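You operate a simulated robot arm through the tools that you are given. There is no shell and no other tool. Be economical: measure what you need, move in short steps, check, and stop when the job is done.

Carry out the task below with a simulated two-armed robot. There is one attempt and no reset: what you move stays moved.

Task
Set the three dials by the clipboard, then press set.
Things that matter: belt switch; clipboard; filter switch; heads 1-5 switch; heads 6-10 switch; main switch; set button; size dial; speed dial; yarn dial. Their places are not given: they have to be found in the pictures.

The check looks at the end state, three seconds after you hand in, the way a careful person would. Anything else that was tipped, shoved, dropped, spilled or broken makes it a failure.

Robot
Two 7-joint arms with fingered hands on one trunk that stands fixed in place. Base frame: the origin is at the foot of the trunk, x ahead of it, y to its left, z up. Units: mm, rad, N and s.
The left shoulder is at [22, 269, 1097], the right one opposite. Payload 5 kg a hand.
The tool frame of a hand sits at the grasp point between the pads (the TCP): z along the fingers, y along the line on which they close. The tips reach 42 mm beyond it. Largest opening 208 mm; the body of the gripper starts 119 mm behind the TCP. The gripper is a hand of 4 fingers: y runs from the thumb to the fingers, the wrist lies at [0, 0, -317] in the tool frame.
Orientation is told as [roll, pitch, yaw] about the base's x, y, z axes, in that order, counted from this pose: with the fingers straight down and closing along the base's y, the tool's x points along the base's -x, its y along +y and its z along -z.

Tools
- The arms move only by the tool play_rows. It takes "left_deltas", "right_deltas" or both (then of equal length, played together; a hand with none holds still); each is a list of rows, each an object of numbers (a shift or turn left out is 0): "dx", "dy", "dz": the shift along the base's x, y, z in mm; "wx", "wy", "wz": the turn, a rotation vector about the base's x, y, z in rad. In form: [{"dx": .., "dy": .., "dz": .., "wx": .., "wy": .., "wz": ..}, ...]. A call has 1 to 8 rows; each row shifts and turns the commanded pose from where the row before left it. A row lasts 0.2 s, in which the tool goes at most 50 mm and 0.15 rad; a call with a longer step from one row to the next is refused whole. A pose out of reach is approached as far as the arm can. The call stops where the force on the tool passes 40 N (or 10 N more than at its start, if that is more) or the arm is blocked; 0.2 s more then pass. In this call time passes only in rows, and 0.2 s behind the last. It gives the time, the measured TCP pose, the force on the tool (base axes), the opening and the grip force at its end, in the units of the frame above (readings bear some noise), with the torque about the TCP (base axes, N m) and any sound that the robot's microphone picked up.
- Cameras (640 x 400 px; columns grow to the right, rows downward): "scene" is now at [164, 12.1, 1414.5]; the picture's right is [0.13, -0.99, 0.00], its down [-0.03, -0.00, -1.00] and it looks along [0.99, 0.13, -0.03] (base axes); focal length 214 px, centre (320, 200). "left" rides on the left gripper at [-94, 1, -146] in its tool frame; the picture's right is [-0.01, -1.00, 0.00], its down [0.84, -0.01, -0.54] and it looks along [0.54, -0.01, 0.84] (tool axes); focal length 280 px, centre (320, 200). "right" rides on the right gripper at [94, 1, -146] in its tool frame; the picture's right is [-0.01, 1.00, 0.00], its down [-0.84, -0.01, -0.54] and it looks along [-0.54, -0.01, 0.84] (tool axes); focal length 280 px, centre (320, 200).
- capture(camera): a new picture of that camera. No time passes.
- slide_trunk(by): slides the trunk up (or, below 0, down) by that many mm; the arms and the scene camera ride with it, the base frame stays. It gives what a move gives, with no picture.
- set_fingers(finger1, finger2, finger3, thumb_bend, hand): sets how far each is bent, from 0 (flat) to 1 (curled in); at 0.3 the hand is open as for a grip, at 0.7 the pads meet at the TCP. One left out holds its place. A second passes; each finger stops where it meets its share of the squeeze, and holds until it gets a number again. It is the only way to open and close the hand. It gives what a move gives, with no picture; readings hold the bend of each and the force on the fingers (four entries, about 0 where the hand has none), thumb and palm.
- turn_head(pan, tilt): turns the head with the scene camera to pan (to the left, within 1.396 rad either way) and tilt (down, from -0.506 to 1.204), counted from straight ahead of the robot. It gives what a move gives.
- probe_pixels(camera, pixels): there is no depth. For up to 12 entries [column, row, z] of the newest picture of that camera ("zoom" is the newest enlarged one), the place [x, y] in the base frame at which the ray of that pixel passes the height z, good to about 2 mm. No time passes.
- enlarge(camera, box): a new picture of the part [left, top, right, bottom] of that camera's present view, enlarged. No time passes.
- hand_in(): hands the job in; it is judged then, once.

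Go step by step. Measure first, check grasps and placings, and put right what went wrong. The budget is 80 turns and 48 pictures, counting those below and the enlarged ones. Unless the task says otherwise, let go and move clear before handing in, and close with one line.

The tools are called after ">>>" as a command line: name --argument value ..., lists and objects as JSON in quotes. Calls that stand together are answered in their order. play_rows: Moves the arms, as the interface text tells. Its arguments: {"type":"object","properties":{"left_deltas":{"type":"array"},"right_deltas":{"type":"array"}},"required":[]} The other tools are called the same way: slide_trunk (by) slides the trunk up or down; set_fingers (finger1, finger2, finger3, thumb_bend, hand) moves the fingers one by one; turn_head (pan, tilt) turns the head that bears the scene camera; capture (camera) takes a picture; probe_pixels (camera, pixels) gives the place at which the rays of pixels pass given heights; enlarge (camera, box) takes an enlarged picture of a part of a camera's view; hand_in () hands the job in.

At the start:

```text
time_s: 0.0
left_ee_pos: [524.2, 225.6, 1506.0]
left_ee_rot: [0.0, -0.002, 0.063]
left_contact_force: [0.2, 0.6, -0.3]
left_torque: [0.03, 0.01, -0.03]
left_finger_gap: 207.8
left_grasp_force: 0.1
left_shape: jaw
left_bend: [0.3, 0.3, 0.3, 0.3]
left_finger forces: [0.0, 0.0, 0.0, 0.0, 0.1, 0.1]
right_ee_pos: [448.4, -129.0, 1504.1]
right_ee_rot: [0.0, 0.0, 0.064]
right_contact_force: [-0.1, -0.5, 0.2]
right_torque: [-0.02, 0.0, 0.01]
right_finger_gap: 207.7
right_grasp_force: 0.0
right_shape: jaw
right_bend: [0.3, 0.3, 0.3, 0.3]
right_finger forces: [0.1, 0.0, 0.0, 0.1, 0.0, 0.0]
trunk travel left (down, up): [-475.0, 146.0]
head pan, tilt: [0.131, 0.033]
```

scene: 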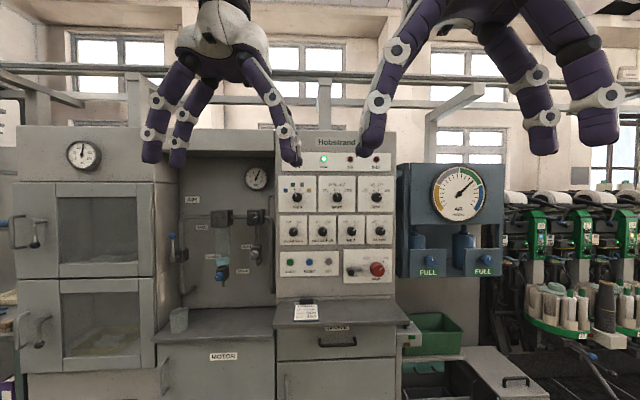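
right: 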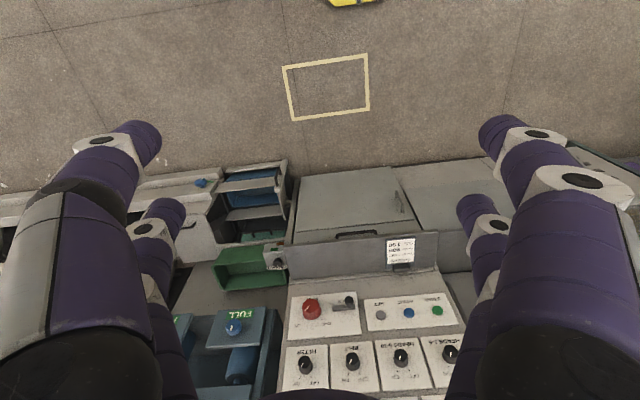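
left: 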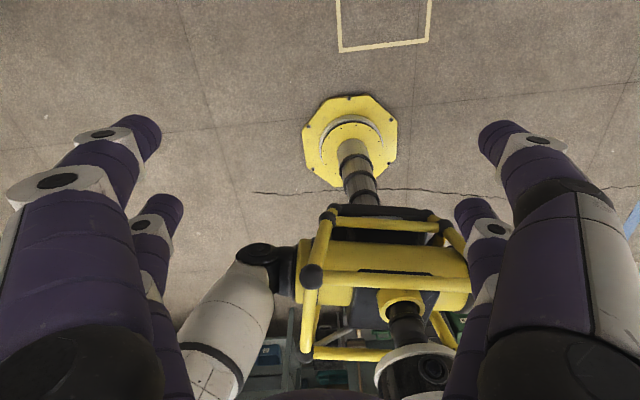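

The scene picture shows a panel around columns 280-393 with three dials in the row at 195 and a clipboard near (306,312). I will enlarge both.

>>> enlarge --camera "scene" --box '[270, 130, 400, 211]'

>>> enlarge --camera "scene" --box '[280, 290, 340, 328]'

>>> enlarge --camera "scene" --box '[270, 205, 400, 286]'

>>> enlarge --camera "right" --box '[370, 225, 430, 263]'

```text
4.92 times, centred on (335, 170) of scene
```

zoom: 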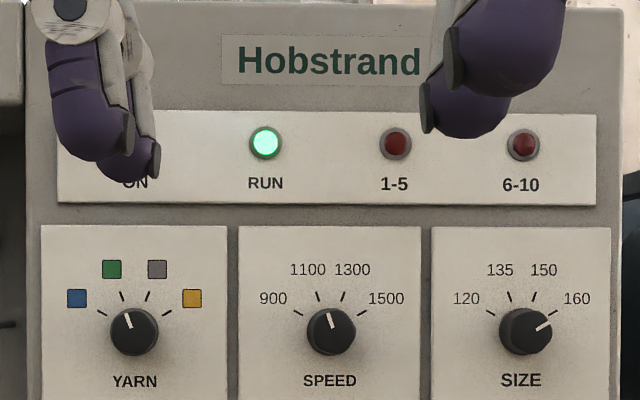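

```text
10.53 times, centred on (310, 309) of scene
```

zoom: 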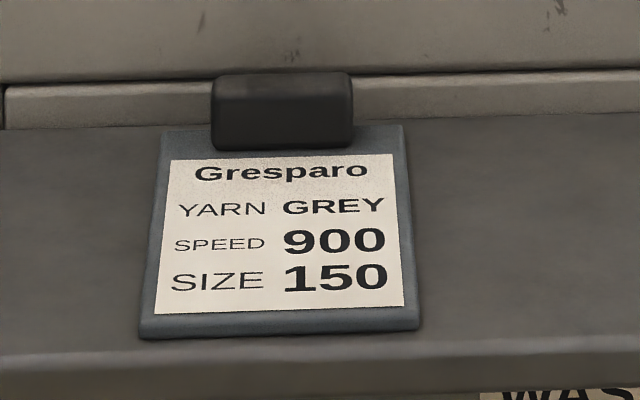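

```text
4.92 times, centred on (335, 246) of scene
```

zoom: 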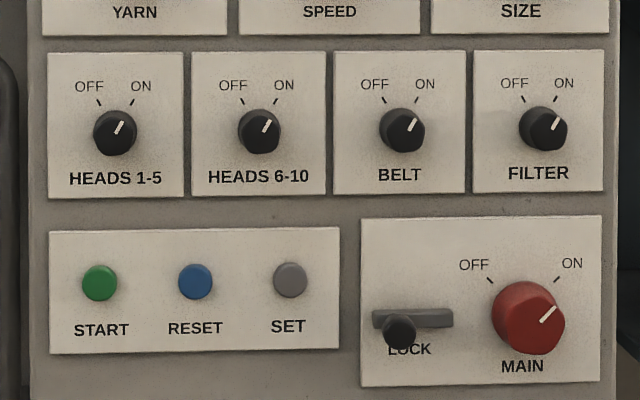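

```text
10.53 times, centred on (400, 244) of right
```

zoom: 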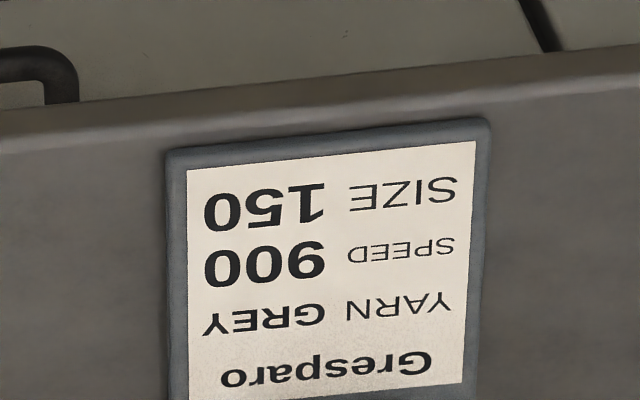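

The clipboard reads YARN GREY, SPEED 900, SIZE 150. That means yarn one step clockwise, speed one step counter-clockwise and size one step counter-clockwise. Triangulating puts the panel at x of about 1100-1170, turned by about 0.15 rad. I'll swing the left hand to point forward and use its camera for a closer look.

>>> play_rows --left_deltas '[{"dx": 20, "dz": -8, "wx": 0.009, "wy": -0.1427}, {"dx": 20, "dz": -8, "wx": 0.009, "wy": -0.1427}, {"dx": 20, "dz": -8, "wx": 0.009, "wy": -0.1427}, {"dx": 20, "dz": -8, "wx": 0.009, "wy": -0.1427}, {"dx": 20, "dz": -8, "wx": 0.009, "wy": -0.1427}, {"dx": 20, "dz": -8, "wx": 0.009, "wy": -0.1427}, {"dx": 20, "dz": -8, "wx": 0.009, "wy": -0.1427}, {"dx": 20, "dz": -8, "wx": 0.009, "wy": -0.1427}]'

>>> play_rows --left_deltas '[{"dx": 20, "dz": -10, "wx": 0.009, "wy": -0.1427}, {"dx": 20, "dz": -10, "wx": 0.009, "wy": -0.1427}, {"dx": 20, "dz": -10, "wx": 0.009, "wy": -0.1427}, {"wz": 0.08}]'

>>> capture --camera "left"

```text
time_s: 1.8
left_ee_pos: [686.2, 225.5, 1441.3]
left_ee_rot: [-0.008, -1.148, 0.073]
left_contact_force: [-0.9, 0.4, 0.6]
left_torque: [-0.03, 0.07, -0.03]
left_finger_gap: 208.2
left_grasp_force: 0.1
left_shape: jaw
left_bend: [0.3, 0.3, 0.3, 0.3]
left_finger forces: [0.1, 0.0, 0.0, 0.0, 0.0, 0.0]
right_ee_pos: [451.2, -129.4, 1504.8]
right_ee_rot: [-0.002, 0.0, 0.064]
right_contact_force: [0.5, 0.8, 0.0]
right_torque: [-0.06, 0.18, -0.02]
right_finger_gap: 207.9
right_grasp_force: 0.1
right_shape: jaw
right_bend: [0.3, 0.3, 0.3, 0.3]
right_finger forces: [0.0, 0.0, 0.0, 0.1, 0.0, 0.0]
trunk travel left (down, up): [-475.0, 146.0]
head pan, tilt: [0.131, 0.033]
```

```text
time_s: 2.8
left_ee_pos: [741.7, 222.6, 1413.4]
left_ee_rot: [-3.061, -1.564, -3.081]
left_contact_force: [-0.9, -0.9, 0.9]
left_torque: [-0.03, 0.12, 0.2]
left_finger_gap: 208.2
left_grasp_force: 0.1
left_shape: jaw
left_bend: [0.3, 0.3, 0.3, 0.3]
left_finger forces: [0.0, 0.1, 0.0, 0.0, 0.0, 0.1]
right_ee_pos: [446.8, -132.4, 1506.5]
right_ee_rot: [0.002, -0.001, 0.062]
right_contact_force: [-1.7, -2.4, 0.9]
right_torque: [0.34, -0.21, 0.01]
right_finger_gap: 208.0
right_grasp_force: 0.0
right_shape: jaw
right_bend: [0.3, 0.3, 0.3, 0.3]
right_finger forces: [0.0, 0.0, 0.0, 0.1, 0.0, 0.0]
trunk travel left (down, up): [-475.0, 146.0]
head pan, tilt: [0.131, 0.033]
```

```text
40 pictures are left
```

left: 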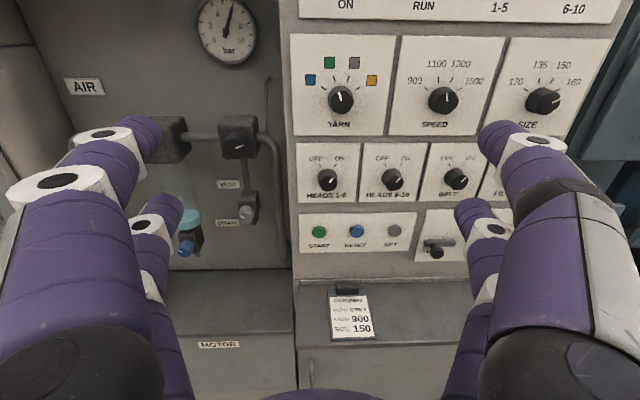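

The left camera sees the dials at (340,99), (443,99) and (542,101), and SET at (393,230). I'll get their rays so I can place the panel.

>>> probe_pixels --camera "left" --pixels '[[340, 99, 1400], [340, 99, 1450], [443, 99, 1400], [443, 99, 1450], [542, 101, 1400], [542, 101, 1450], [393, 230, 1200], [393, 230, 1250], [327, 180, 1240], [456, 178, 1240], [352, 320, 1050], [352, 320, 1100]]'

>>> probe_pixels --camera "scene" --pixels '[[297.2, 196.8, 1395], [297.2, 196.8, 1400], [337.2, 196.8, 1400], [376.9, 196.8, 1395], [376.9, 196.8, 1400], [328.9, 261.8, 1100], [328.9, 261.8, 1200], [293.1, 231.7, 1240], [380.3, 231.4, 1240], [306, 314, 1000], [306, 314, 1100]]'

```text
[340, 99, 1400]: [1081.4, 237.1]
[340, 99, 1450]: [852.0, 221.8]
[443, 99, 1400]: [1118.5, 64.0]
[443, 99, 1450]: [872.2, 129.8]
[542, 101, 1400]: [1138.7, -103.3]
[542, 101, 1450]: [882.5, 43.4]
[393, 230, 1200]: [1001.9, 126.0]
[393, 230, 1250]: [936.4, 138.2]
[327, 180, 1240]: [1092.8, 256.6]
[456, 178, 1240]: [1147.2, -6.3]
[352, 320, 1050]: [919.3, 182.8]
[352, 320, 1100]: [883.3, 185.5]
```

```text
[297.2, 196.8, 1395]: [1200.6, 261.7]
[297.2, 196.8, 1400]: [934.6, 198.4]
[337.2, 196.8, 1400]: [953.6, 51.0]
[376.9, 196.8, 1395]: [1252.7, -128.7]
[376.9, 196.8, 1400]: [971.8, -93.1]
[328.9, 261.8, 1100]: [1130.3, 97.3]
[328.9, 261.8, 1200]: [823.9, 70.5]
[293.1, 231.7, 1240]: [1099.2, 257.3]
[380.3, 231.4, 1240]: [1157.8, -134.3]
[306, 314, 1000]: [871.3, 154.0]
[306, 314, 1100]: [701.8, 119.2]
```

The rays meet at yarn (1100,238,1396), speed (1134,60,1397), size (1165,-118,1396) and SET at about (1127,101,1102). The panel is vertical and its normal is at yaw 0.18. I'll bring the left hand in front of the yarn dial, half close it and look.

>>> play_rows --left_deltas '[{"dx": 32, "dz": -2, "wz": 0.02}, {"dx": 32, "dz": -2, "wz": 0.02}, {"dx": 32, "dz": -2}, {"dx": 32, "dz": -2}, {"dx": 32, "dz": -2}, {"dx": 32, "dz": -2}, {"dx": 32, "dz": -2}, {"dx": 26, "dy": -2, "dz": -2}]'

>>> set_fingers --hand "left" --finger1 0.5 --finger2 0.5 --finger3 0.5 --thumb_bend 0.5

>>> capture --camera "left"

>>> capture --camera "scene"

```text
time_s: 4.6
left_ee_pos: [995.3, 224.5, 1395.3]
left_ee_rot: [-2.996, -1.568, -3.108]
left_contact_force: [1.9, -0.4, -0.1]
left_torque: [-0.01, -0.02, 0.01]
left_finger_gap: 208.1
left_grasp_force: 0.0
left_shape: jaw
left_bend: [0.3, 0.3, 0.3, 0.3]
left_finger forces: [0.0, 0.0, 0.0, 0.0, 0.1, 0.0]
right_ee_pos: [449.9, -129.3, 1504.4]
right_ee_rot: [-0.001, 0.0, 0.066]
right_contact_force: [0.3, 0.0, -0.2]
right_torque: [0.04, 0.09, 0.01]
right_finger_gap: 207.6
right_grasp_force: 0.0
right_shape: jaw
right_bend: [0.3, 0.3, 0.3, 0.3]
right_finger forces: [0.1, 0.0, 0.1, 0.0, 0.1, 0.1]
trunk travel left (down, up): [-475.0, 146.0]
head pan, tilt: [0.131, 0.033]
```

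```text
time_s: 5.6
left_ee_pos: [994.0, 224.1, 1395.0]
left_ee_rot: [-2.821, -1.568, 3.005]
left_contact_force: [-0.1, 0.7, 0.1]
left_torque: [0.02, 0.04, 0.01]
left_finger_gap: 113.3
left_grasp_force: 0.0
left_shape: fingers
left_bend: [0.5, 0.5, 0.5, 0.5]
left_finger forces: [0.1, 0.0, 0.0, 0.0, 0.1, 0.1]
right_ee_pos: [448.8, -129.2, 1506.4]
right_ee_rot: [0.001, 0.0, 0.065]
right_contact_force: [-0.4, 0.1, -0.9]
right_torque: [0.01, 0.0, 0.01]
right_finger_gap: 207.9
right_grasp_force: 0.1
right_shape: jaw
right_bend: [0.3, 0.3, 0.3, 0.3]
right_finger forces: [0.1, 0.0, 0.0, 0.1, 0.0, 0.1]
trunk travel left (down, up): [-475.0, 146.0]
head pan, tilt: [0.131, 0.033]
```

```text
39 pictures are left
```

left: 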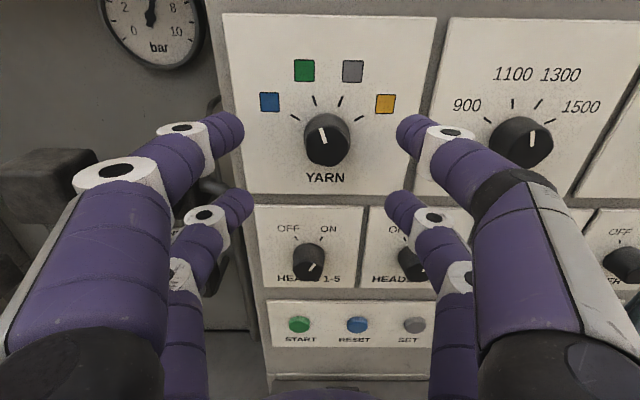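

```text
38 pictures are left
```

scene: 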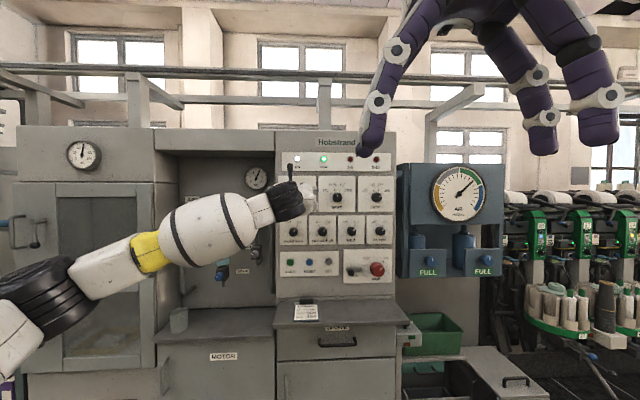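

The left camera shows the knob centred at about (325,137), 5 mm right of the tool axis. The finger pairs sit roughly 25 mm above and below that axis, so they should cage the 44 mm knob. I'll move in 80 mm along the normal and look.

>>> play_rows --left_deltas '[{"dx": 19.9, "dy": 2.5, "dz": 1.5}, {"dx": 19.9, "dy": 2.5}, {"dx": 19.9, "dy": 2.5}, {"dx": 19.8, "dy": 2.4}]'

>>> capture --camera "left"

```text
time_s: 6.5
left_ee_pos: [1057.3, 229.9, 1397.1]
left_ee_rot: [-2.772, -1.565, 2.954]
left_contact_force: [-11.9, -4.3, 0.2]
left_torque: [0.04, 0.18, 0.88]
left_finger_gap: 112.8
left_grasp_force: 6.4
left_shape: fingers
left_bend: [0.5, 0.5, 0.5, 0.5]
left_finger forces: [3.3, 9.5, 0.0, 0.0, 0.0, 0.0]
right_ee_pos: [449.3, -130.6, 1503.9]
right_ee_rot: [0.001, 0.001, 0.063]
right_contact_force: [1.5, 0.7, -0.3]
right_torque: [0.05, 0.1, 0.01]
right_finger_gap: 208.0
right_grasp_force: 0.1
right_shape: jaw
right_bend: [0.3, 0.3, 0.3, 0.3]
right_finger forces: [0.0, 0.0, 0.1, 0.1, 0.0, 0.0]
trunk travel left (down, up): [-475.0, 146.0]
head pan, tilt: [0.131, 0.033]
stopped in row 4 (left hand): the force on the tool passed its limit at 55 N (the readings are from after the stop); the commanded pose is now the measured one
```

```text
37 pictures are left
```

left: 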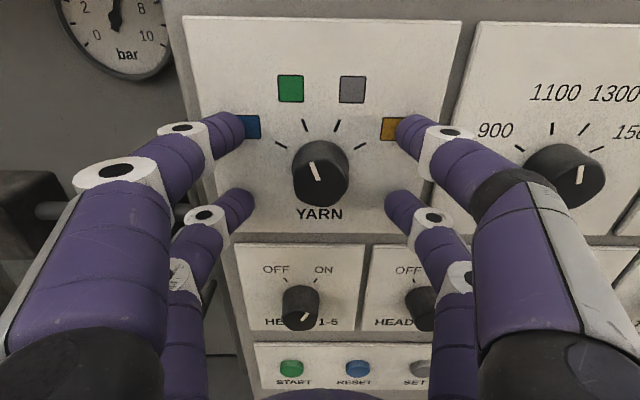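

The fingertips touched the panel at 55 N and it was only a touch, with nothing turned. I'll back off 12 mm and enlarge the knob.

>>> play_rows --left_deltas '[{"dx": -11.8, "dy": -2.1}, {}]'

>>> enlarge --camera "left" --box '[220, 60, 420, 185]'

```text
time_s: 7.1
left_ee_pos: [1047.1, 229.8, 1395.1]
left_ee_rot: [-2.425, -1.568, 2.606]
left_contact_force: [0.4, 0.1, -1.1]
left_torque: [0.02, -0.02, 0.01]
left_finger_gap: 112.6
left_grasp_force: 0.0
left_shape: fingers
left_bend: [0.5, 0.5, 0.5, 0.5]
left_finger forces: [0.0, 0.0, 0.1, 0.1, 0.1, 0.0]
right_ee_pos: [449.5, -130.4, 1504.6]
right_ee_rot: [0.0, 0.001, 0.065]
right_contact_force: [0.2, 0.5, 0.0]
right_torque: [-0.03, 0.04, 0.03]
right_finger_gap: 207.9
right_grasp_force: 0.1
right_shape: jaw
right_bend: [0.3, 0.3, 0.3, 0.3]
right_finger forces: [0.1, 0.0, 0.1, 0.1, 0.0, 0.0]
trunk travel left (down, up): [-475.0, 146.0]
head pan, tilt: [0.131, 0.033]
```

```text
3.20 times, centred on (320, 122) of left
```

zoom: 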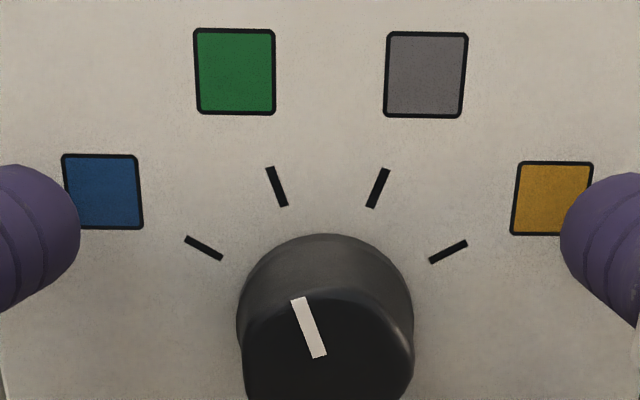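

The knob stands about 24 mm off the panel, its base centre at (322,159) and its front at n of about 1106. I'll go in 5 mm, nudge onto the axis and close all four fingers on it.

>>> play_rows --left_deltas '[{"dx": 5.1, "dy": 0, "dz": 1}, {}]'

>>> set_fingers --hand "left" --finger1 0.7 --finger2 0.7 --finger3 0.7 --thumb_bend 0.7

>>> capture --camera "left"

```text
time_s: 7.7
left_ee_pos: [1052.3, 229.2, 1396.8]
left_ee_rot: [-2.514, -1.567, 2.695]
left_contact_force: [-1.1, -0.2, 0.5]
left_torque: [-0.01, 0.01, -0.02]
left_finger_gap: 112.5
left_grasp_force: 0.0
left_shape: fingers
left_bend: [0.5, 0.5, 0.5, 0.5]
left_finger forces: [0.0, 0.1, 0.1, 0.0, 0.1, 0.1]
right_ee_pos: [448.8, -128.1, 1504.5]
right_ee_rot: [0.0, 0.0, 0.064]
right_contact_force: [-0.3, -0.5, 0.1]
right_torque: [0.0, 0.01, 0.02]
right_finger_gap: 207.9
right_grasp_force: 0.1
right_shape: jaw
right_bend: [0.3, 0.3, 0.3, 0.3]
right_finger forces: [0.1, 0.0, 0.1, 0.0, 0.0, 0.0]
trunk travel left (down, up): [-475.0, 146.0]
head pan, tilt: [0.131, 0.033]
```

```text
time_s: 8.7
left_ee_pos: [1052.4, 228.7, 1395.7]
left_ee_rot: [-2.481, -1.568, 2.662]
left_contact_force: [0.1, -1.0, -0.6]
left_torque: [-0.01, 0.01, -0.03]
left_finger_gap: 11.1
left_grasp_force: 0.5
left_shape: fingers
left_bend: [0.7, 0.7, 0.69, 0.7]
left_finger forces: [0.0, 0.3, 0.8, 0.0, 0.0, 0.1]
right_ee_pos: [449.1, -129.6, 1504.8]
right_ee_rot: [0.0, 0.0, 0.065]
right_contact_force: [-0.4, -0.8, 0.0]
right_torque: [0.0, -0.01, 0.0]
right_finger_gap: 207.7
right_grasp_force: 0.1
right_shape: jaw
right_bend: [0.3, 0.3, 0.3, 0.3]
right_finger forces: [0.0, 0.0, 0.0, 0.1, 0.0, 0.0]
trunk travel left (down, up): [-475.0, 146.0]
head pan, tilt: [0.131, 0.033]
```

```text
35 pictures are left
```

left: 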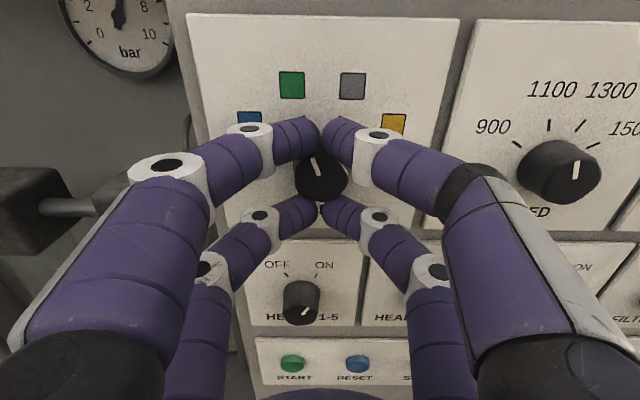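

The fingers closed above (320,133) and below (320,208) the knob without holding it, because the pairs are wider apart than the knob. I'll use one pair to pinch instead. First I reopen and bend the fingers differently to learn which number is which.

>>> set_fingers --hand "left" --finger1 0.55 --finger2 0.45 --finger3 0.55 --thumb_bend 0.45

>>> capture --camera "left"

```text
time_s: 9.7
left_ee_pos: [1051.2, 229.8, 1396.6]
left_ee_rot: [-2.512, -1.567, 2.694]
left_contact_force: [0.0, -0.3, 0.0]
left_torque: [-0.01, 0.01, -0.01]
left_finger_gap: 112.8
left_grasp_force: 0.1
left_shape: fingers
left_bend: [0.55, 0.45, 0.55, 0.45]
left_finger forces: [0.0, 0.0, 0.1, 0.1, 0.0, 0.0]
right_ee_pos: [450.5, -129.0, 1505.3]
right_ee_rot: [0.0, -0.001, 0.064]
right_contact_force: [-0.6, 0.4, -0.1]
right_torque: [-0.02, -0.03, 0.03]
right_finger_gap: 207.7
right_grasp_force: 0.1
right_shape: jaw
right_bend: [0.3, 0.3, 0.3, 0.3]
right_finger forces: [0.1, 0.0, 0.0, 0.0, 0.0, 0.0]
trunk travel left (down, up): [-475.0, 146.0]
head pan, tilt: [0.131, 0.033]
```

```text
34 pictures are left
```

left: 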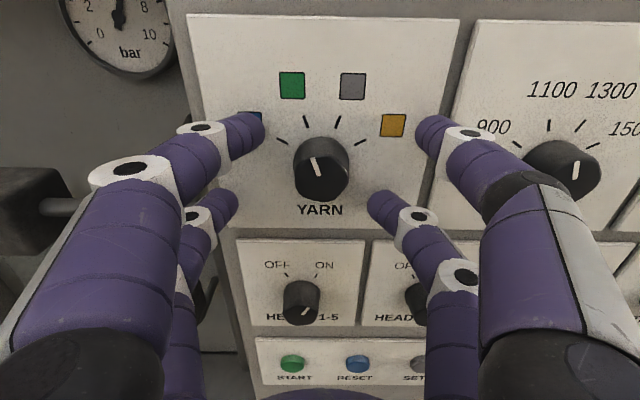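

Finger1 is upper left and the thumb upper right. Finger2 and finger3 are the lower pair. I'll lower the hand 28 mm so the upper pair straddles the knob, then curl the lower pair away.

>>> play_rows --left_deltas '[{"dz": -14}, {"dz": -14}, {}]'

>>> set_fingers --hand "left" --finger1 0.55 --finger2 1.0 --finger3 1.0 --thumb_bend 0.55

>>> capture --camera "left"

```text
time_s: 10.5
left_ee_pos: [1051.4, 229.3, 1368.3]
left_ee_rot: [-2.505, -1.567, 2.688]
left_contact_force: [-0.8, 0.4, 0.2]
left_torque: [-0.03, 0.0, -0.04]
left_finger_gap: 112.4
left_grasp_force: 0.1
left_shape: fingers
left_bend: [0.55, 0.45, 0.55, 0.45]
left_finger forces: [0.0, 0.0, 0.1, 0.1, 0.1, 0.0]
right_ee_pos: [450.4, -128.6, 1505.0]
right_ee_rot: [0.0, 0.0, 0.064]
right_contact_force: [-0.5, 0.1, -0.2]
right_torque: [0.01, 0.02, -0.01]
right_finger_gap: 207.6
right_grasp_force: 0.1
right_shape: jaw
right_bend: [0.3, 0.3, 0.3, 0.3]
right_finger forces: [0.0, 0.0, 0.0, 0.0, 0.0, 0.0]
trunk travel left (down, up): [-475.0, 146.0]
head pan, tilt: [0.131, 0.033]
```

```text
time_s: 11.5
left_ee_pos: [1050.9, 229.3, 1368.5]
left_ee_rot: [-2.497, -1.567, 2.677]
left_contact_force: [0.2, 0.0, -0.5]
left_torque: [0.0, 0.01, 0.0]
left_finger_gap: 85.9
left_grasp_force: 0.0
left_shape: fingers
left_bend: [0.55, 0.67, 0.77, 0.55]
left_finger forces: [0.1, 0.1, 0.0, 0.0, 0.0, 0.0]
right_ee_pos: [449.3, -129.2, 1504.5]
right_ee_rot: [0.001, 0.0, 0.065]
right_contact_force: [-0.7, -0.1, 0.5]
right_torque: [0.01, 0.04, 0.02]
right_finger_gap: 207.8
right_grasp_force: 0.0
right_shape: jaw
right_bend: [0.3, 0.3, 0.3, 0.3]
right_finger forces: [0.1, 0.0, 0.0, 0.1, 0.0, 0.0]
trunk travel left (down, up): [-475.0, 146.0]
head pan, tilt: [0.131, 0.033]
```

```text
33 pictures are left
```

left: 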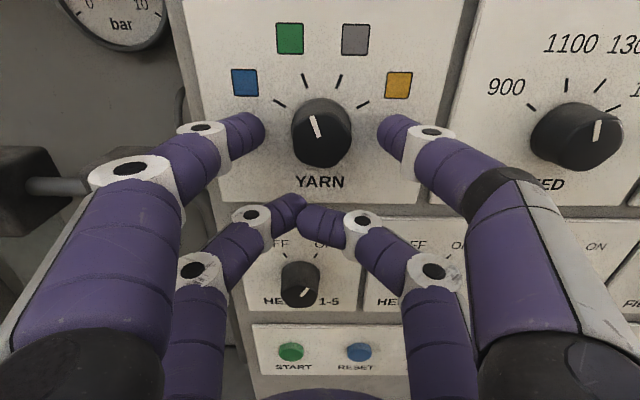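

The upper pair at row 133 now straddles the knob at (321,137), and the lower pair is clear below. Now I pinch.

>>> set_fingers --hand "left" --finger1 0.72 --thumb_bend 0.72

>>> enlarge --camera "left" --box '[220, 10, 420, 135]'

```text
time_s: 12.5
left_ee_pos: [1051.9, 227.3, 1369.0]
left_ee_rot: [-2.751, -1.571, 2.93]
left_contact_force: [8.4, -7.8, 3.1]
left_torque: [0.22, 0.14, -0.11]
left_finger_gap: 43.7
left_grasp_force: 13.5
left_shape: fingers
left_bend: [0.63, 0.67, 0.77, 0.66]
left_finger forces: [9.7, 0.0, 0.0, 0.0, 17.7, 0.1]
right_ee_pos: [448.5, -130.2, 1504.7]
right_ee_rot: [0.001, 0.0, 0.062]
right_contact_force: [-0.3, 0.2, -0.3]
right_torque: [-0.02, -0.01, -0.05]
right_finger_gap: 207.6
right_grasp_force: 0.0
right_shape: jaw
right_bend: [0.3, 0.3, 0.3, 0.3]
right_finger forces: [0.0, 0.0, 0.1, 0.0, 0.0, 0.1]
trunk travel left (down, up): [-475.0, 146.0]
head pan, tilt: [0.131, 0.033]
```

```text
3.20 times, centred on (320, 72) of left
```

zoom: 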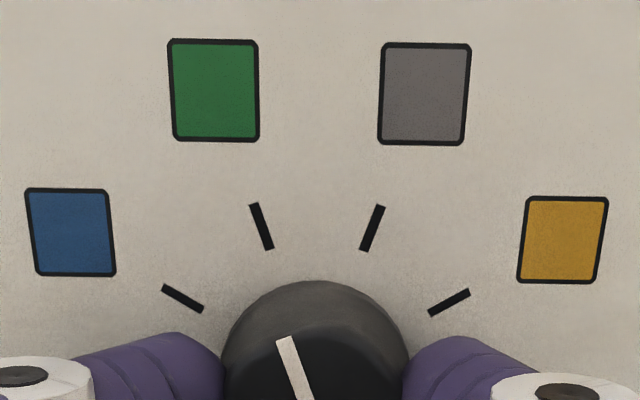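

It's a firm grip at 13.5 N. I'll turn it clockwise by 0.7 rad about the knob axis, with the TCP arcing 28 mm below it.

>>> play_rows --left_deltas '[{"dx": -0.7, "dy": 3.8, "dz": 0.3, "wx": 0.138, "wy": 0.025}, {"dx": -0.7, "dy": 3.8, "dz": 0.8, "wx": 0.138, "wy": 0.025}, {"dx": -0.7, "dy": 3.6, "dz": 1.3, "wx": 0.138, "wy": 0.025}, {"dx": -0.6, "dy": 3.4, "dz": 1.9, "wx": 0.138, "wy": 0.025}, {"dx": -0.6, "dy": 3.1, "dz": 2.3, "wx": 0.138, "wy": 0.025}, {}]'

>>> capture --camera "left"

```text
time_s: 13.9
left_ee_pos: [1049.4, 245.1, 1373.7]
left_ee_rot: [1.576, -0.87, -1.393]
left_contact_force: [3.8, -10.9, -6.8]
left_torque: [0.27, 0.36, -0.34]
left_finger_gap: 43.6
left_grasp_force: 14.9
left_shape: fingers
left_bend: [0.63, 0.67, 0.77, 0.66]
left_finger forces: [8.3, 0.1, 0.0, 0.1, 22.0, 0.0]
right_ee_pos: [449.7, -130.9, 1505.1]
right_ee_rot: [0.001, 0.002, 0.062]
right_contact_force: [0.2, 0.1, -0.1]
right_torque: [-0.01, 0.02, -0.02]
right_finger_gap: 207.9
right_grasp_force: 0.1
right_shape: jaw
right_bend: [0.3, 0.3, 0.3, 0.3]
right_finger forces: [0.0, 0.1, 0.0, 0.0, 0.0, 0.0]
trunk travel left (down, up): [-475.0, 146.0]
head pan, tilt: [0.131, 0.033]
```

```text
31 pictures are left
```

left: 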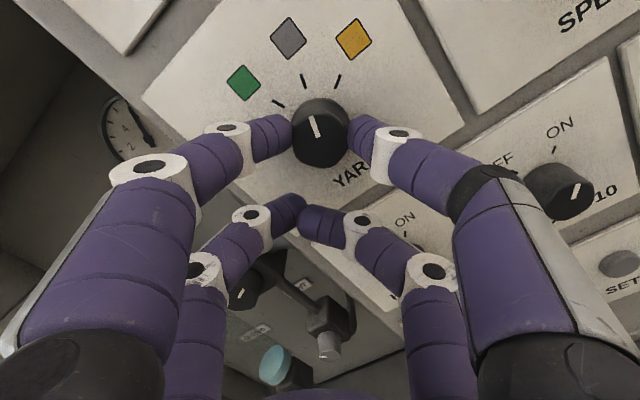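

The pointer at (316,127) now lines up with the grey tick at (304,80). I'll release, back off and turn the hand back.

>>> set_fingers --hand "left" --finger1 0.53 --thumb_bend 0.53

>>> play_rows --left_deltas '[{"dx": -24.6, "dy": -4.5}, {"dx": -24.6, "dy": -4.5}, {"dx": -9.8, "dy": -1.8, "wx": -0.138, "wy": -0.025}, {"wx": -0.138, "wy": -0.025}, {"wx": -0.138, "wy": -0.025}, {"wx": -0.138, "wy": -0.025}, {"wx": -0.138, "wy": -0.025}, {}]'

>>> capture --camera "left"

```text
time_s: 14.9
left_ee_pos: [1046.8, 245.8, 1375.6]
left_ee_rot: [1.576, -0.87, -1.397]
left_contact_force: [0.1, -0.8, 0.0]
left_torque: [0.02, -0.01, -0.05]
left_finger_gap: 96.6
left_grasp_force: 0.0
left_shape: fingers
left_bend: [0.53, 0.67, 0.77, 0.53]
left_finger forces: [0.1, 0.0, 0.0, 0.0, 0.0, 0.0]
right_ee_pos: [448.6, -128.9, 1505.9]
right_ee_rot: [0.0, 0.001, 0.065]
right_contact_force: [-0.7, 0.2, -0.9]
right_torque: [-0.01, -0.03, -0.01]
right_finger_gap: 207.7
right_grasp_force: 0.0
right_shape: jaw
right_bend: [0.3, 0.3, 0.3, 0.3]
right_finger forces: [0.0, 0.1, 0.1, 0.0, 0.1, 0.1]
trunk travel left (down, up): [-475.0, 146.0]
head pan, tilt: [0.131, 0.033]
```

```text
time_s: 16.7
left_ee_pos: [989.9, 235.5, 1377.1]
left_ee_rot: [-2.18, -1.568, 2.365]
left_contact_force: [-0.3, 0.9, -0.2]
left_torque: [0.02, 0.01, 0.0]
left_finger_gap: 96.4
left_grasp_force: 0.2
left_shape: fingers
left_bend: [0.53, 0.86, 1.0, 0.53]
left_finger forces: [0.0, 0.0, 0.0, 0.1, 0.1, 0.0]
right_ee_pos: [449.5, -130.2, 1506.2]
right_ee_rot: [0.0, 0.0, 0.064]
right_contact_force: [-0.2, 0.4, 0.4]
right_torque: [0.0, 0.0, 0.01]
right_finger_gap: 207.8
right_grasp_force: 0.1
right_shape: jaw
right_bend: [0.3, 0.3, 0.3, 0.3]
right_finger forces: [0.0, 0.1, 0.1, 0.0, 0.0, 0.0]
trunk travel left (down, up): [-475.0, 146.0]
head pan, tilt: [0.131, 0.033]
```

```text
30 pictures are left
```

left: 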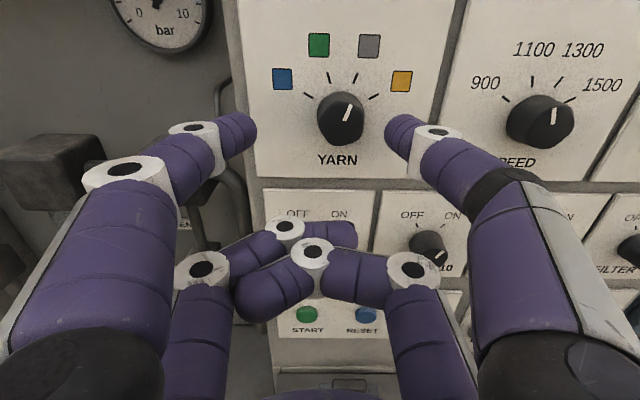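

Yarn now points at grey. The speed pointer looks odd from this oblique angle, so I'll check the panel from the scene camera.

>>> enlarge --camera "scene" --box '[270, 170, 400, 251]'

>>> enlarge --camera "left" --box '[440, 20, 640, 145]'

```text
4.92 times, centred on (335, 210) of scene
```

zoom: 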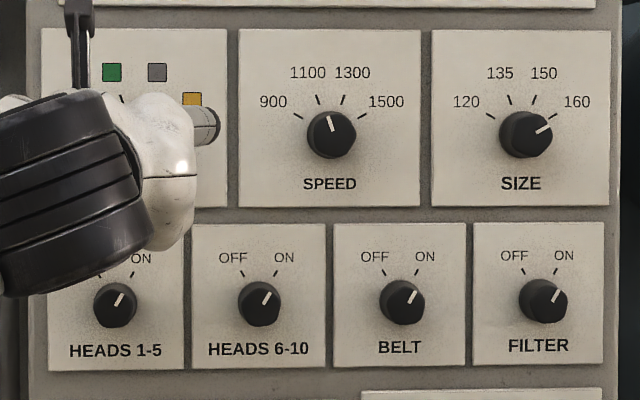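

```text
3.20 times, centred on (540, 82) of left
```

zoom: 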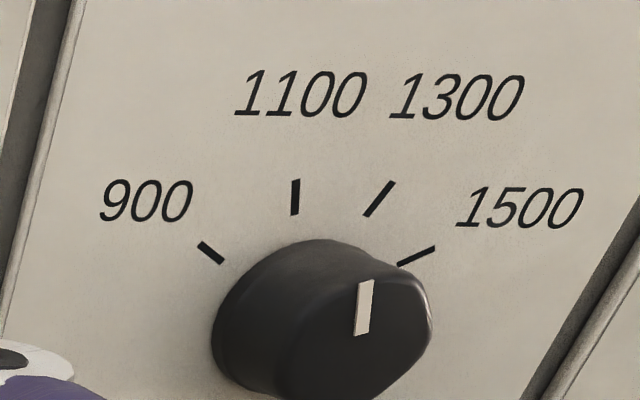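

Speed still stands at 1100, so that was only perspective. I'll move the left hand to hover in front of the speed dial.

>>> play_rows --left_deltas '[{"dx": 5.8, "dy": -32.5, "dz": -1.3}, {"dx": 5.8, "dy": -32.5, "dz": -1.3}, {"dx": 5.8, "dy": -32.5, "dz": -1.3}, {"dx": 5.8, "dy": -32.5, "dz": -1.3}, {"dx": 5.8, "dy": -32.5, "dz": -1.3}, {"dx": 5.8, "dy": -32.5, "dz": -1.3}, {}, {}]'

>>> capture --camera "left"

```text
time_s: 18.5
left_ee_pos: [1024.4, 38.5, 1369.0]
left_ee_rot: [-2.712, -1.567, 2.895]
left_contact_force: [-0.1, -1.0, 0.7]
left_torque: [-0.03, 0.01, 0.08]
left_finger_gap: 97.0
left_grasp_force: 0.2
left_shape: fingers
left_bend: [0.53, 0.86, 1.0, 0.53]
left_finger forces: [0.1, 0.0, 0.1, 0.0, 0.0, 0.1]
right_ee_pos: [449.7, -130.8, 1503.6]
right_ee_rot: [0.001, -0.002, 0.062]
right_contact_force: [-0.2, -1.6, 0.4]
right_torque: [0.1, -0.02, 0.04]
right_finger_gap: 208.1
right_grasp_force: 0.0
right_shape: jaw
right_bend: [0.3, 0.3, 0.3, 0.3]
right_finger forces: [0.1, 0.1, 0.0, 0.1, 0.0, 0.0]
trunk travel left (down, up): [-475.0, 146.0]
head pan, tilt: [0.131, 0.033]
```

```text
27 pictures are left
```

left: 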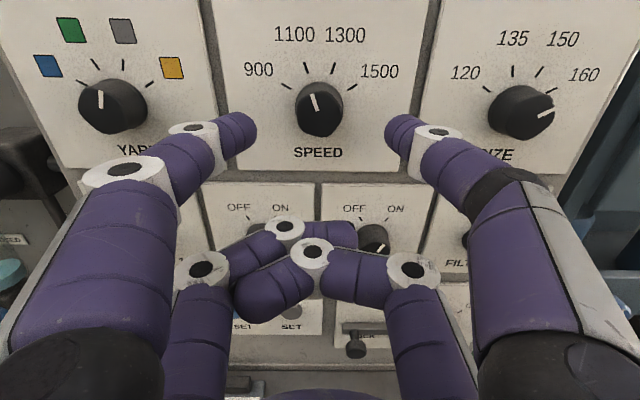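

The knob is centred at column 319 between the fingertips. I'll go in 60 mm along the normal and pinch.

>>> play_rows --left_deltas '[{"dx": 19.7, "dy": 3.6}, {"dx": 19.7, "dy": 3.6}, {"dx": 19.7, "dy": 3.6}, {}]'

>>> set_fingers --hand "left" --finger1 0.72 --thumb_bend 0.72

>>> capture --camera "left"

```text
time_s: 19.5
left_ee_pos: [1082.4, 52.5, 1367.5]
left_ee_rot: [-2.547, -1.569, 2.728]
left_contact_force: [-0.3, -0.4, -0.5]
left_torque: [0.01, 0.03, 0.01]
left_finger_gap: 96.8
left_grasp_force: 0.1
left_shape: fingers
left_bend: [0.53, 0.86, 1.0, 0.53]
left_finger forces: [0.0, 0.0, 0.1, 0.0, 0.1, 0.1]
right_ee_pos: [449.2, -129.9, 1504.8]
right_ee_rot: [-0.001, -0.001, 0.064]
right_contact_force: [-0.1, 0.6, -1.0]
right_torque: [0.03, -0.02, 0.02]
right_finger_gap: 208.0
right_grasp_force: 0.1
right_shape: jaw
right_bend: [0.3, 0.3, 0.3, 0.3]
right_finger forces: [0.1, 0.0, 0.0, 0.0, 0.0, 0.1]
trunk travel left (down, up): [-475.0, 146.0]
head pan, tilt: [0.131, 0.033]
```

```text
time_s: 20.5
left_ee_pos: [1082.3, 50.6, 1366.3]
left_ee_rot: [-2.711, -1.568, 2.89]
left_contact_force: [10.5, -7.6, 2.8]
left_torque: [0.25, 0.19, -0.16]
left_finger_gap: 43.8
left_grasp_force: 13.6
left_shape: fingers
left_bend: [0.63, 0.86, 1.0, 0.66]
left_finger forces: [8.8, 0.0, 0.0, 0.0, 17.8, 0.0]
right_ee_pos: [449.1, -130.7, 1504.9]
right_ee_rot: [0.003, 0.0, 0.062]
right_contact_force: [-0.3, 0.2, 0.6]
right_torque: [0.03, 0.02, 0.02]
right_finger_gap: 207.9
right_grasp_force: 0.1
right_shape: jaw
right_bend: [0.3, 0.3, 0.3, 0.3]
right_finger forces: [0.1, 0.0, 0.0, 0.0, 0.0, 0.0]
trunk travel left (down, up): [-475.0, 146.0]
head pan, tilt: [0.131, 0.033]
```

```text
26 pictures are left
```

left: 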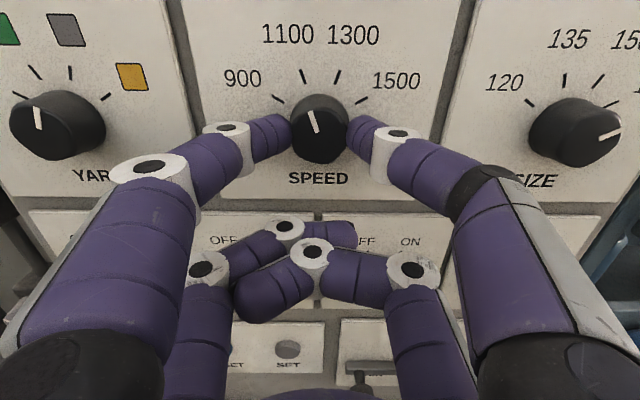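

It's the same good grip. I'll turn it counter-clockwise by 0.7 rad to 900.

>>> play_rows --left_deltas '[{"dx": 0.7, "dy": -3.8, "dz": 0.3, "wx": -0.138, "wy": -0.025}, {"dx": 0.7, "dy": -3.8, "dz": 0.8, "wx": -0.138, "wy": -0.025}, {"dx": 0.7, "dy": -3.6, "dz": 1.3, "wx": -0.138, "wy": -0.025}, {"dx": 0.6, "dy": -3.4, "dz": 1.9, "wx": -0.138, "wy": -0.025}, {"dx": 0.6, "dy": -3.1, "dz": 2.3, "wx": -0.138, "wy": -0.025}, {}]'

>>> capture --camera "left"

```text
time_s: 21.9
left_ee_pos: [1086.9, 32.2, 1374.1]
left_ee_rot: [-1.571, -0.868, 1.753]
left_contact_force: [5.1, -8.5, 1.6]
left_torque: [0.21, 0.17, -0.28]
left_finger_gap: 43.7
left_grasp_force: 14.4
left_shape: fingers
left_bend: [0.63, 0.86, 1.0, 0.66]
left_finger forces: [10.7, 0.1, 0.0, 0.0, 17.5, 0.1]
right_ee_pos: [450.8, -131.5, 1504.5]
right_ee_rot: [0.003, -0.001, 0.063]
right_contact_force: [1.0, -0.4, -0.5]
right_torque: [0.03, 0.01, 0.03]
right_finger_gap: 208.1
right_grasp_force: 0.0
right_shape: jaw
right_bend: [0.3, 0.3, 0.3, 0.3]
right_finger forces: [0.0, 0.1, 0.0, 0.1, 0.1, 0.0]
trunk travel left (down, up): [-475.0, 146.0]
head pan, tilt: [0.131, 0.033]
```

```text
25 pictures are left
```

left: 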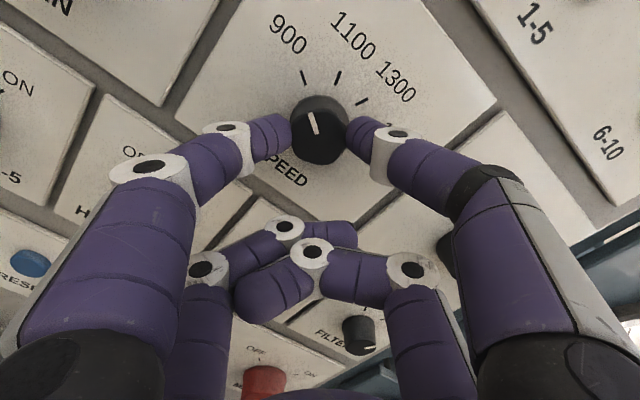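

The pointer lines up with the 900 tick at (303,77). I'll release, back off and turn the hand back.

>>> set_fingers --hand "left" --finger1 0.53 --thumb_bend 0.53

>>> play_rows --left_deltas '[{"dx": -24.6, "dy": -4.5}, {"dx": -24.6, "dy": -4.5}, {"dx": -9.8, "dy": -1.8, "wx": 0.138, "wy": 0.025}, {"wx": 0.138, "wy": 0.025}, {"wx": 0.138, "wy": 0.025}, {"wx": 0.138, "wy": 0.025}, {"wx": 0.138, "wy": 0.025}, {}]'

```text
time_s: 22.9
left_ee_pos: [1086.0, 33.6, 1374.2]
left_ee_rot: [-1.569, -0.868, 1.754]
left_contact_force: [-0.7, 0.1, -0.1]
left_torque: [-0.01, 0.02, 0.01]
left_finger_gap: 96.6
left_grasp_force: 0.1
left_shape: fingers
left_bend: [0.53, 0.86, 1.0, 0.53]
left_finger forces: [0.0, 0.1, 0.0, 0.0, 0.1, 0.0]
right_ee_pos: [449.6, -129.6, 1504.3]
right_ee_rot: [0.002, 0.001, 0.065]
right_contact_force: [-0.1, -0.6, 0.2]
right_torque: [0.0, -0.04, -0.03]
right_finger_gap: 208.1
right_grasp_force: 0.0
right_shape: jaw
right_bend: [0.3, 0.3, 0.3, 0.3]
right_finger forces: [0.1, 0.1, 0.1, 0.0, 0.1, 0.0]
trunk travel left (down, up): [-475.0, 146.0]
head pan, tilt: [0.131, 0.033]
```

```text
time_s: 24.7
left_ee_pos: [1027.2, 22.4, 1373.6]
left_ee_rot: [-2.914, -1.571, 3.095]
left_contact_force: [1.0, 0.4, -0.2]
left_torque: [0.0, -0.01, -0.02]
left_finger_gap: 96.3
left_grasp_force: 0.0
left_shape: fingers
left_bend: [0.53, 0.86, 1.0, 0.53]
left_finger forces: [0.0, 0.1, 0.0, 0.0, 0.0, 0.0]
right_ee_pos: [449.9, -130.6, 1504.1]
right_ee_rot: [0.0, 0.001, 0.065]
right_contact_force: [0.3, -0.2, -0.7]
right_torque: [-0.01, 0.03, 0.0]
right_finger_gap: 207.9
right_grasp_force: 0.0
right_shape: jaw
right_bend: [0.3, 0.3, 0.3, 0.3]
right_finger forces: [0.1, 0.0, 0.1, 0.1, 0.0, 0.0]
trunk travel left (down, up): [-475.0, 146.0]
head pan, tilt: [0.131, 0.033]
```

Next is size, with the hover target at about (1056,-136,1369). I'll move the right hand 150 mm aside at the same time for clearance.

>>> play_rows --left_deltas '[{}, {"dx": 5.7, "dy": -31.7, "dz": -1}, {"dx": 5.7, "dy": -31.7, "dz": -1}, {"dx": 5.7, "dy": -31.7, "dz": -1}, {"dx": 5.7, "dy": -31.7, "dz": -1}, {"dx": 5.7, "dy": -31.7, "dz": -0.6}, {}, {}]' --right_deltas '[{"dy": -30}, {"dy": -30}, {"dy": -30}, {"dy": -30}, {"dy": -30}, {}, {}, {}]'

>>> capture --camera "left"

```text
time_s: 26.5
left_ee_pos: [1058.8, -132.1, 1370.0]
left_ee_rot: [-2.014, -1.567, 2.201]
left_contact_force: [0.2, -0.5, -0.8]
left_torque: [0.03, -0.02, 0.04]
left_finger_gap: 96.9
left_grasp_force: 0.0
left_shape: fingers
left_bend: [0.53, 0.86, 1.0, 0.53]
left_finger forces: [0.0, 0.0, 0.1, 0.1, 0.1, 0.1]
right_ee_pos: [460.4, -238.3, 1489.0]
right_ee_rot: [0.002, 0.001, 0.065]
right_contact_force: [0.2, 0.2, 0.0]
right_torque: [0.1, 0.06, -0.01]
right_finger_gap: 207.8
right_grasp_force: 0.1
right_shape: jaw
right_bend: [0.3, 0.3, 0.3, 0.3]
right_finger forces: [0.0, 0.0, 0.0, 0.1, 0.0, 0.0]
right hand out of reach, approached as far as the arm can: row 3, 4
trunk travel left (down, up): [-475.0, 146.0]
head pan, tilt: [0.131, 0.033]
```

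```text
24 pictures are left
```

left: 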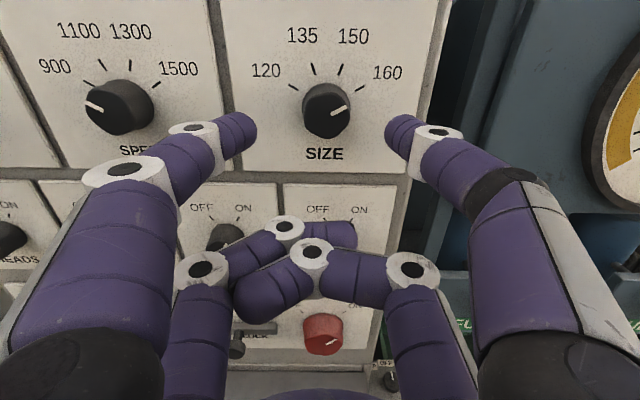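

Left reach is fine and speed reads 900. The size knob sits at column 325, 4.5 mm right of centre, so I'll correct that, go in and pinch.

>>> play_rows --left_deltas '[{"dx": 0.8, "dy": -4.4, "dz": -1}, {"dx": 19.2, "dy": 3.5}, {"dx": 19.2, "dy": 3.5}, {"dx": 19.2, "dy": 3.5}, {}]'

>>> set_fingers --hand "left" --finger1 0.72 --thumb_bend 0.72

>>> capture --camera "left"

```text
time_s: 27.2
left_ee_pos: [1109.9, -54.4, 1401.4]
left_ee_rot: [-1.738, -1.529, 1.974]
left_contact_force: [-61.2, -14.3, -3.1]
left_torque: [0.63, -1.88, -3.29]
left_finger_gap: 91.9
left_grasp_force: 31.9
left_shape: fingers
left_bend: [0.53, 0.86, 1.0, 0.52]
left_finger forces: [0.0, 0.0, 0.0, 0.0, 63.6, 0.0]
right_ee_pos: [457.2, -241.2, 1489.6]
right_ee_rot: [0.003, -0.002, 0.062]
right_contact_force: [2.0, -0.4, -1.3]
right_torque: [0.05, 0.29, -0.02]
right_finger_gap: 207.8
right_grasp_force: 0.1
right_shape: jaw
right_bend: [0.3, 0.3, 0.3, 0.3]
right_finger forces: [0.0, 0.0, 0.1, 0.0, 0.0, 0.0]
trunk travel left (down, up): [-475.0, 146.0]
head pan, tilt: [0.131, 0.033]
stopped in row 3 (left hand): the force on the tool passed its limit at 222 N (the readings are from after the stop); the commanded pose is now the measured one
```

```text
time_s: 28.2
left_ee_pos: [1114.0, -47.9, 1398.3]
left_ee_rot: [-1.659, -1.526, 1.904]
left_contact_force: [-0.2, -1.6, 0.2]
left_torque: [-0.01, 0.01, 0.07]
left_finger_gap: 6.6
left_grasp_force: 0.1
left_shape: fingers
left_bend: [0.71, 0.86, 1.0, 0.71]
left_finger forces: [0.0, 0.0, 0.0, 0.0, 0.1, 0.0]
right_ee_pos: [459.4, -239.8, 1488.7]
right_ee_rot: [0.002, 0.0, 0.063]
right_contact_force: [-0.6, -0.1, -0.1]
right_torque: [0.1, -0.06, 0.05]
right_finger_gap: 207.8
right_grasp_force: 0.0
right_shape: jaw
right_bend: [0.3, 0.3, 0.3, 0.3]
right_finger forces: [0.0, 0.0, 0.0, 0.1, 0.0, 0.0]
trunk travel left (down, up): [-475.0, 146.0]
head pan, tilt: [0.131, 0.033]
```

```text
23 pictures are left
```

left: 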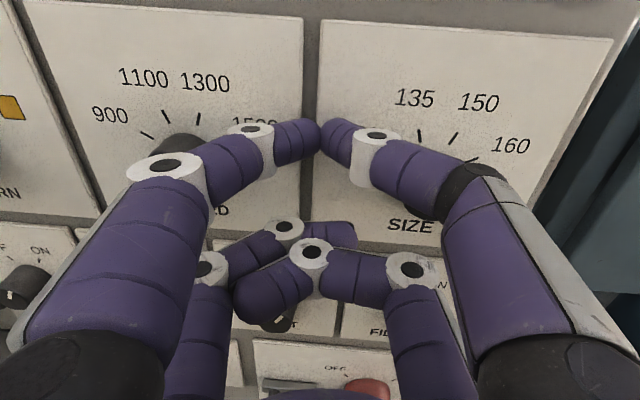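

The arm lurched left and up, probably a configuration change near its reach limit, and the thumb hit something. The hand is now in the gap between speed and size, closed on air. I'll back straight off and inspect.

>>> play_rows --left_deltas '[{"dx": -14.8, "dy": -2.7}, {"dx": -14.8, "dy": -2.7}, {"dx": -24.6, "dy": -4.5}, {"dx": -24.6, "dy": -4.5}, {}]'

>>> capture --camera "left"

>>> enlarge --camera "scene" --box '[270, 170, 400, 251]'

```text
time_s: 29.4
left_ee_pos: [1034.4, -66.3, 1396.6]
left_ee_rot: [-1.665, -1.528, 1.906]
left_contact_force: [-0.3, 0.1, 0.7]
left_torque: [0.01, -0.01, 0.03]
left_finger_gap: 6.7
left_grasp_force: 0.0
left_shape: fingers
left_bend: [0.71, 0.86, 1.0, 0.71]
left_finger forces: [0.0, 0.0, 0.1, 0.0, 0.1, 0.0]
right_ee_pos: [461.2, -238.1, 1487.6]
right_ee_rot: [-0.001, 0.002, 0.061]
right_contact_force: [0.2, -0.2, 0.2]
right_torque: [0.0, -0.03, -0.04]
right_finger_gap: 207.8
right_grasp_force: 0.0
right_shape: jaw
right_bend: [0.3, 0.3, 0.3, 0.3]
right_finger forces: [0.0, 0.0, 0.0, 0.0, 0.0, 0.0]
trunk travel left (down, up): [-475.0, 146.0]
head pan, tilt: [0.131, 0.033]
```

```text
22 pictures are left
```

left: 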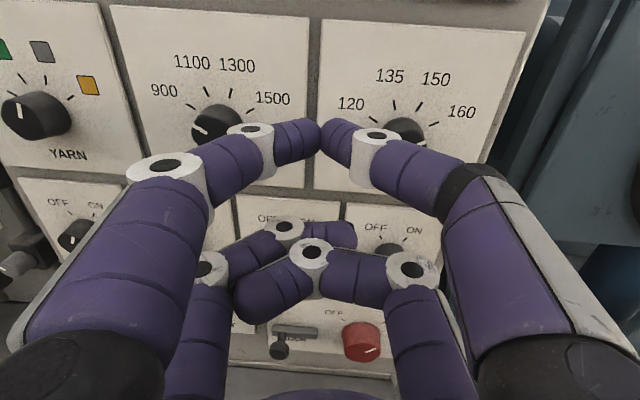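

```text
4.92 times, centred on (335, 210) of scene
```

zoom: 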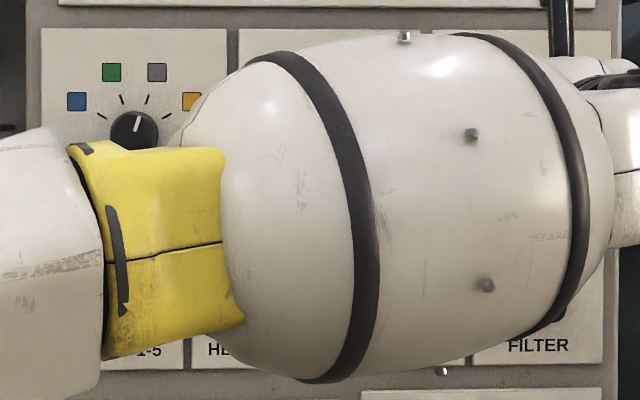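

Speed still shows 900, and the left arm is cramped there, so I'll do size with the right hand. First I retract the left arm back and to the left.

>>> play_rows --left_deltas '[{"dx": -35, "dy": 15}, {"dx": -35, "dy": 30}, {"dx": -35, "dy": 35}, {"dx": -35, "dy": 35}, {"dx": -35, "dy": 35}, {"dx": -30, "dy": 35}, {"dx": -10, "dy": 35}, {"dy": 35}]'

>>> enlarge --camera "scene" --box '[270, 170, 400, 251]'

```text
time_s: 31.2
left_ee_pos: [818.9, 189.6, 1395.0]
left_ee_rot: [-1.655, -1.527, 1.896]
left_contact_force: [0.8, 0.2, 0.7]
left_torque: [0.0, -0.04, -0.03]
left_finger_gap: 6.9
left_grasp_force: 0.2
left_shape: fingers
left_bend: [0.71, 0.87, 1.0, 0.71]
left_finger forces: [0.0, 0.0, 0.0, 0.0, 0.1, 0.1]
right_ee_pos: [461.6, -237.2, 1488.8]
right_ee_rot: [0.0, 0.001, 0.064]
right_contact_force: [-0.4, 1.3, 0.0]
right_torque: [-0.2, 0.02, 0.0]
right_finger_gap: 207.9
right_grasp_force: 0.1
right_shape: jaw
right_bend: [0.3, 0.3, 0.3, 0.3]
right_finger forces: [0.0, 0.0, 0.0, 0.0, 0.0, 0.0]
trunk travel left (down, up): [-475.0, 146.0]
head pan, tilt: [0.131, 0.033]
```

```text
4.92 times, centred on (335, 210) of scene
```

zoom: 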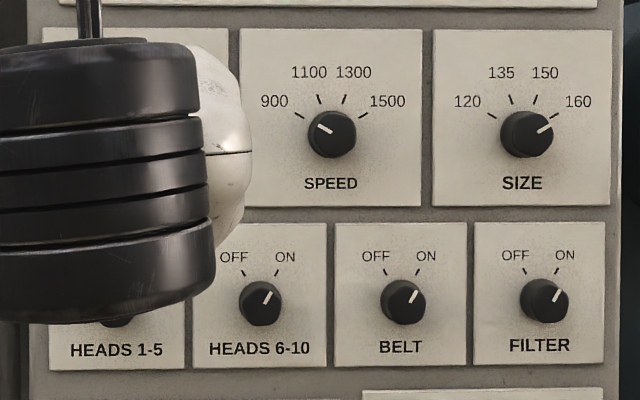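

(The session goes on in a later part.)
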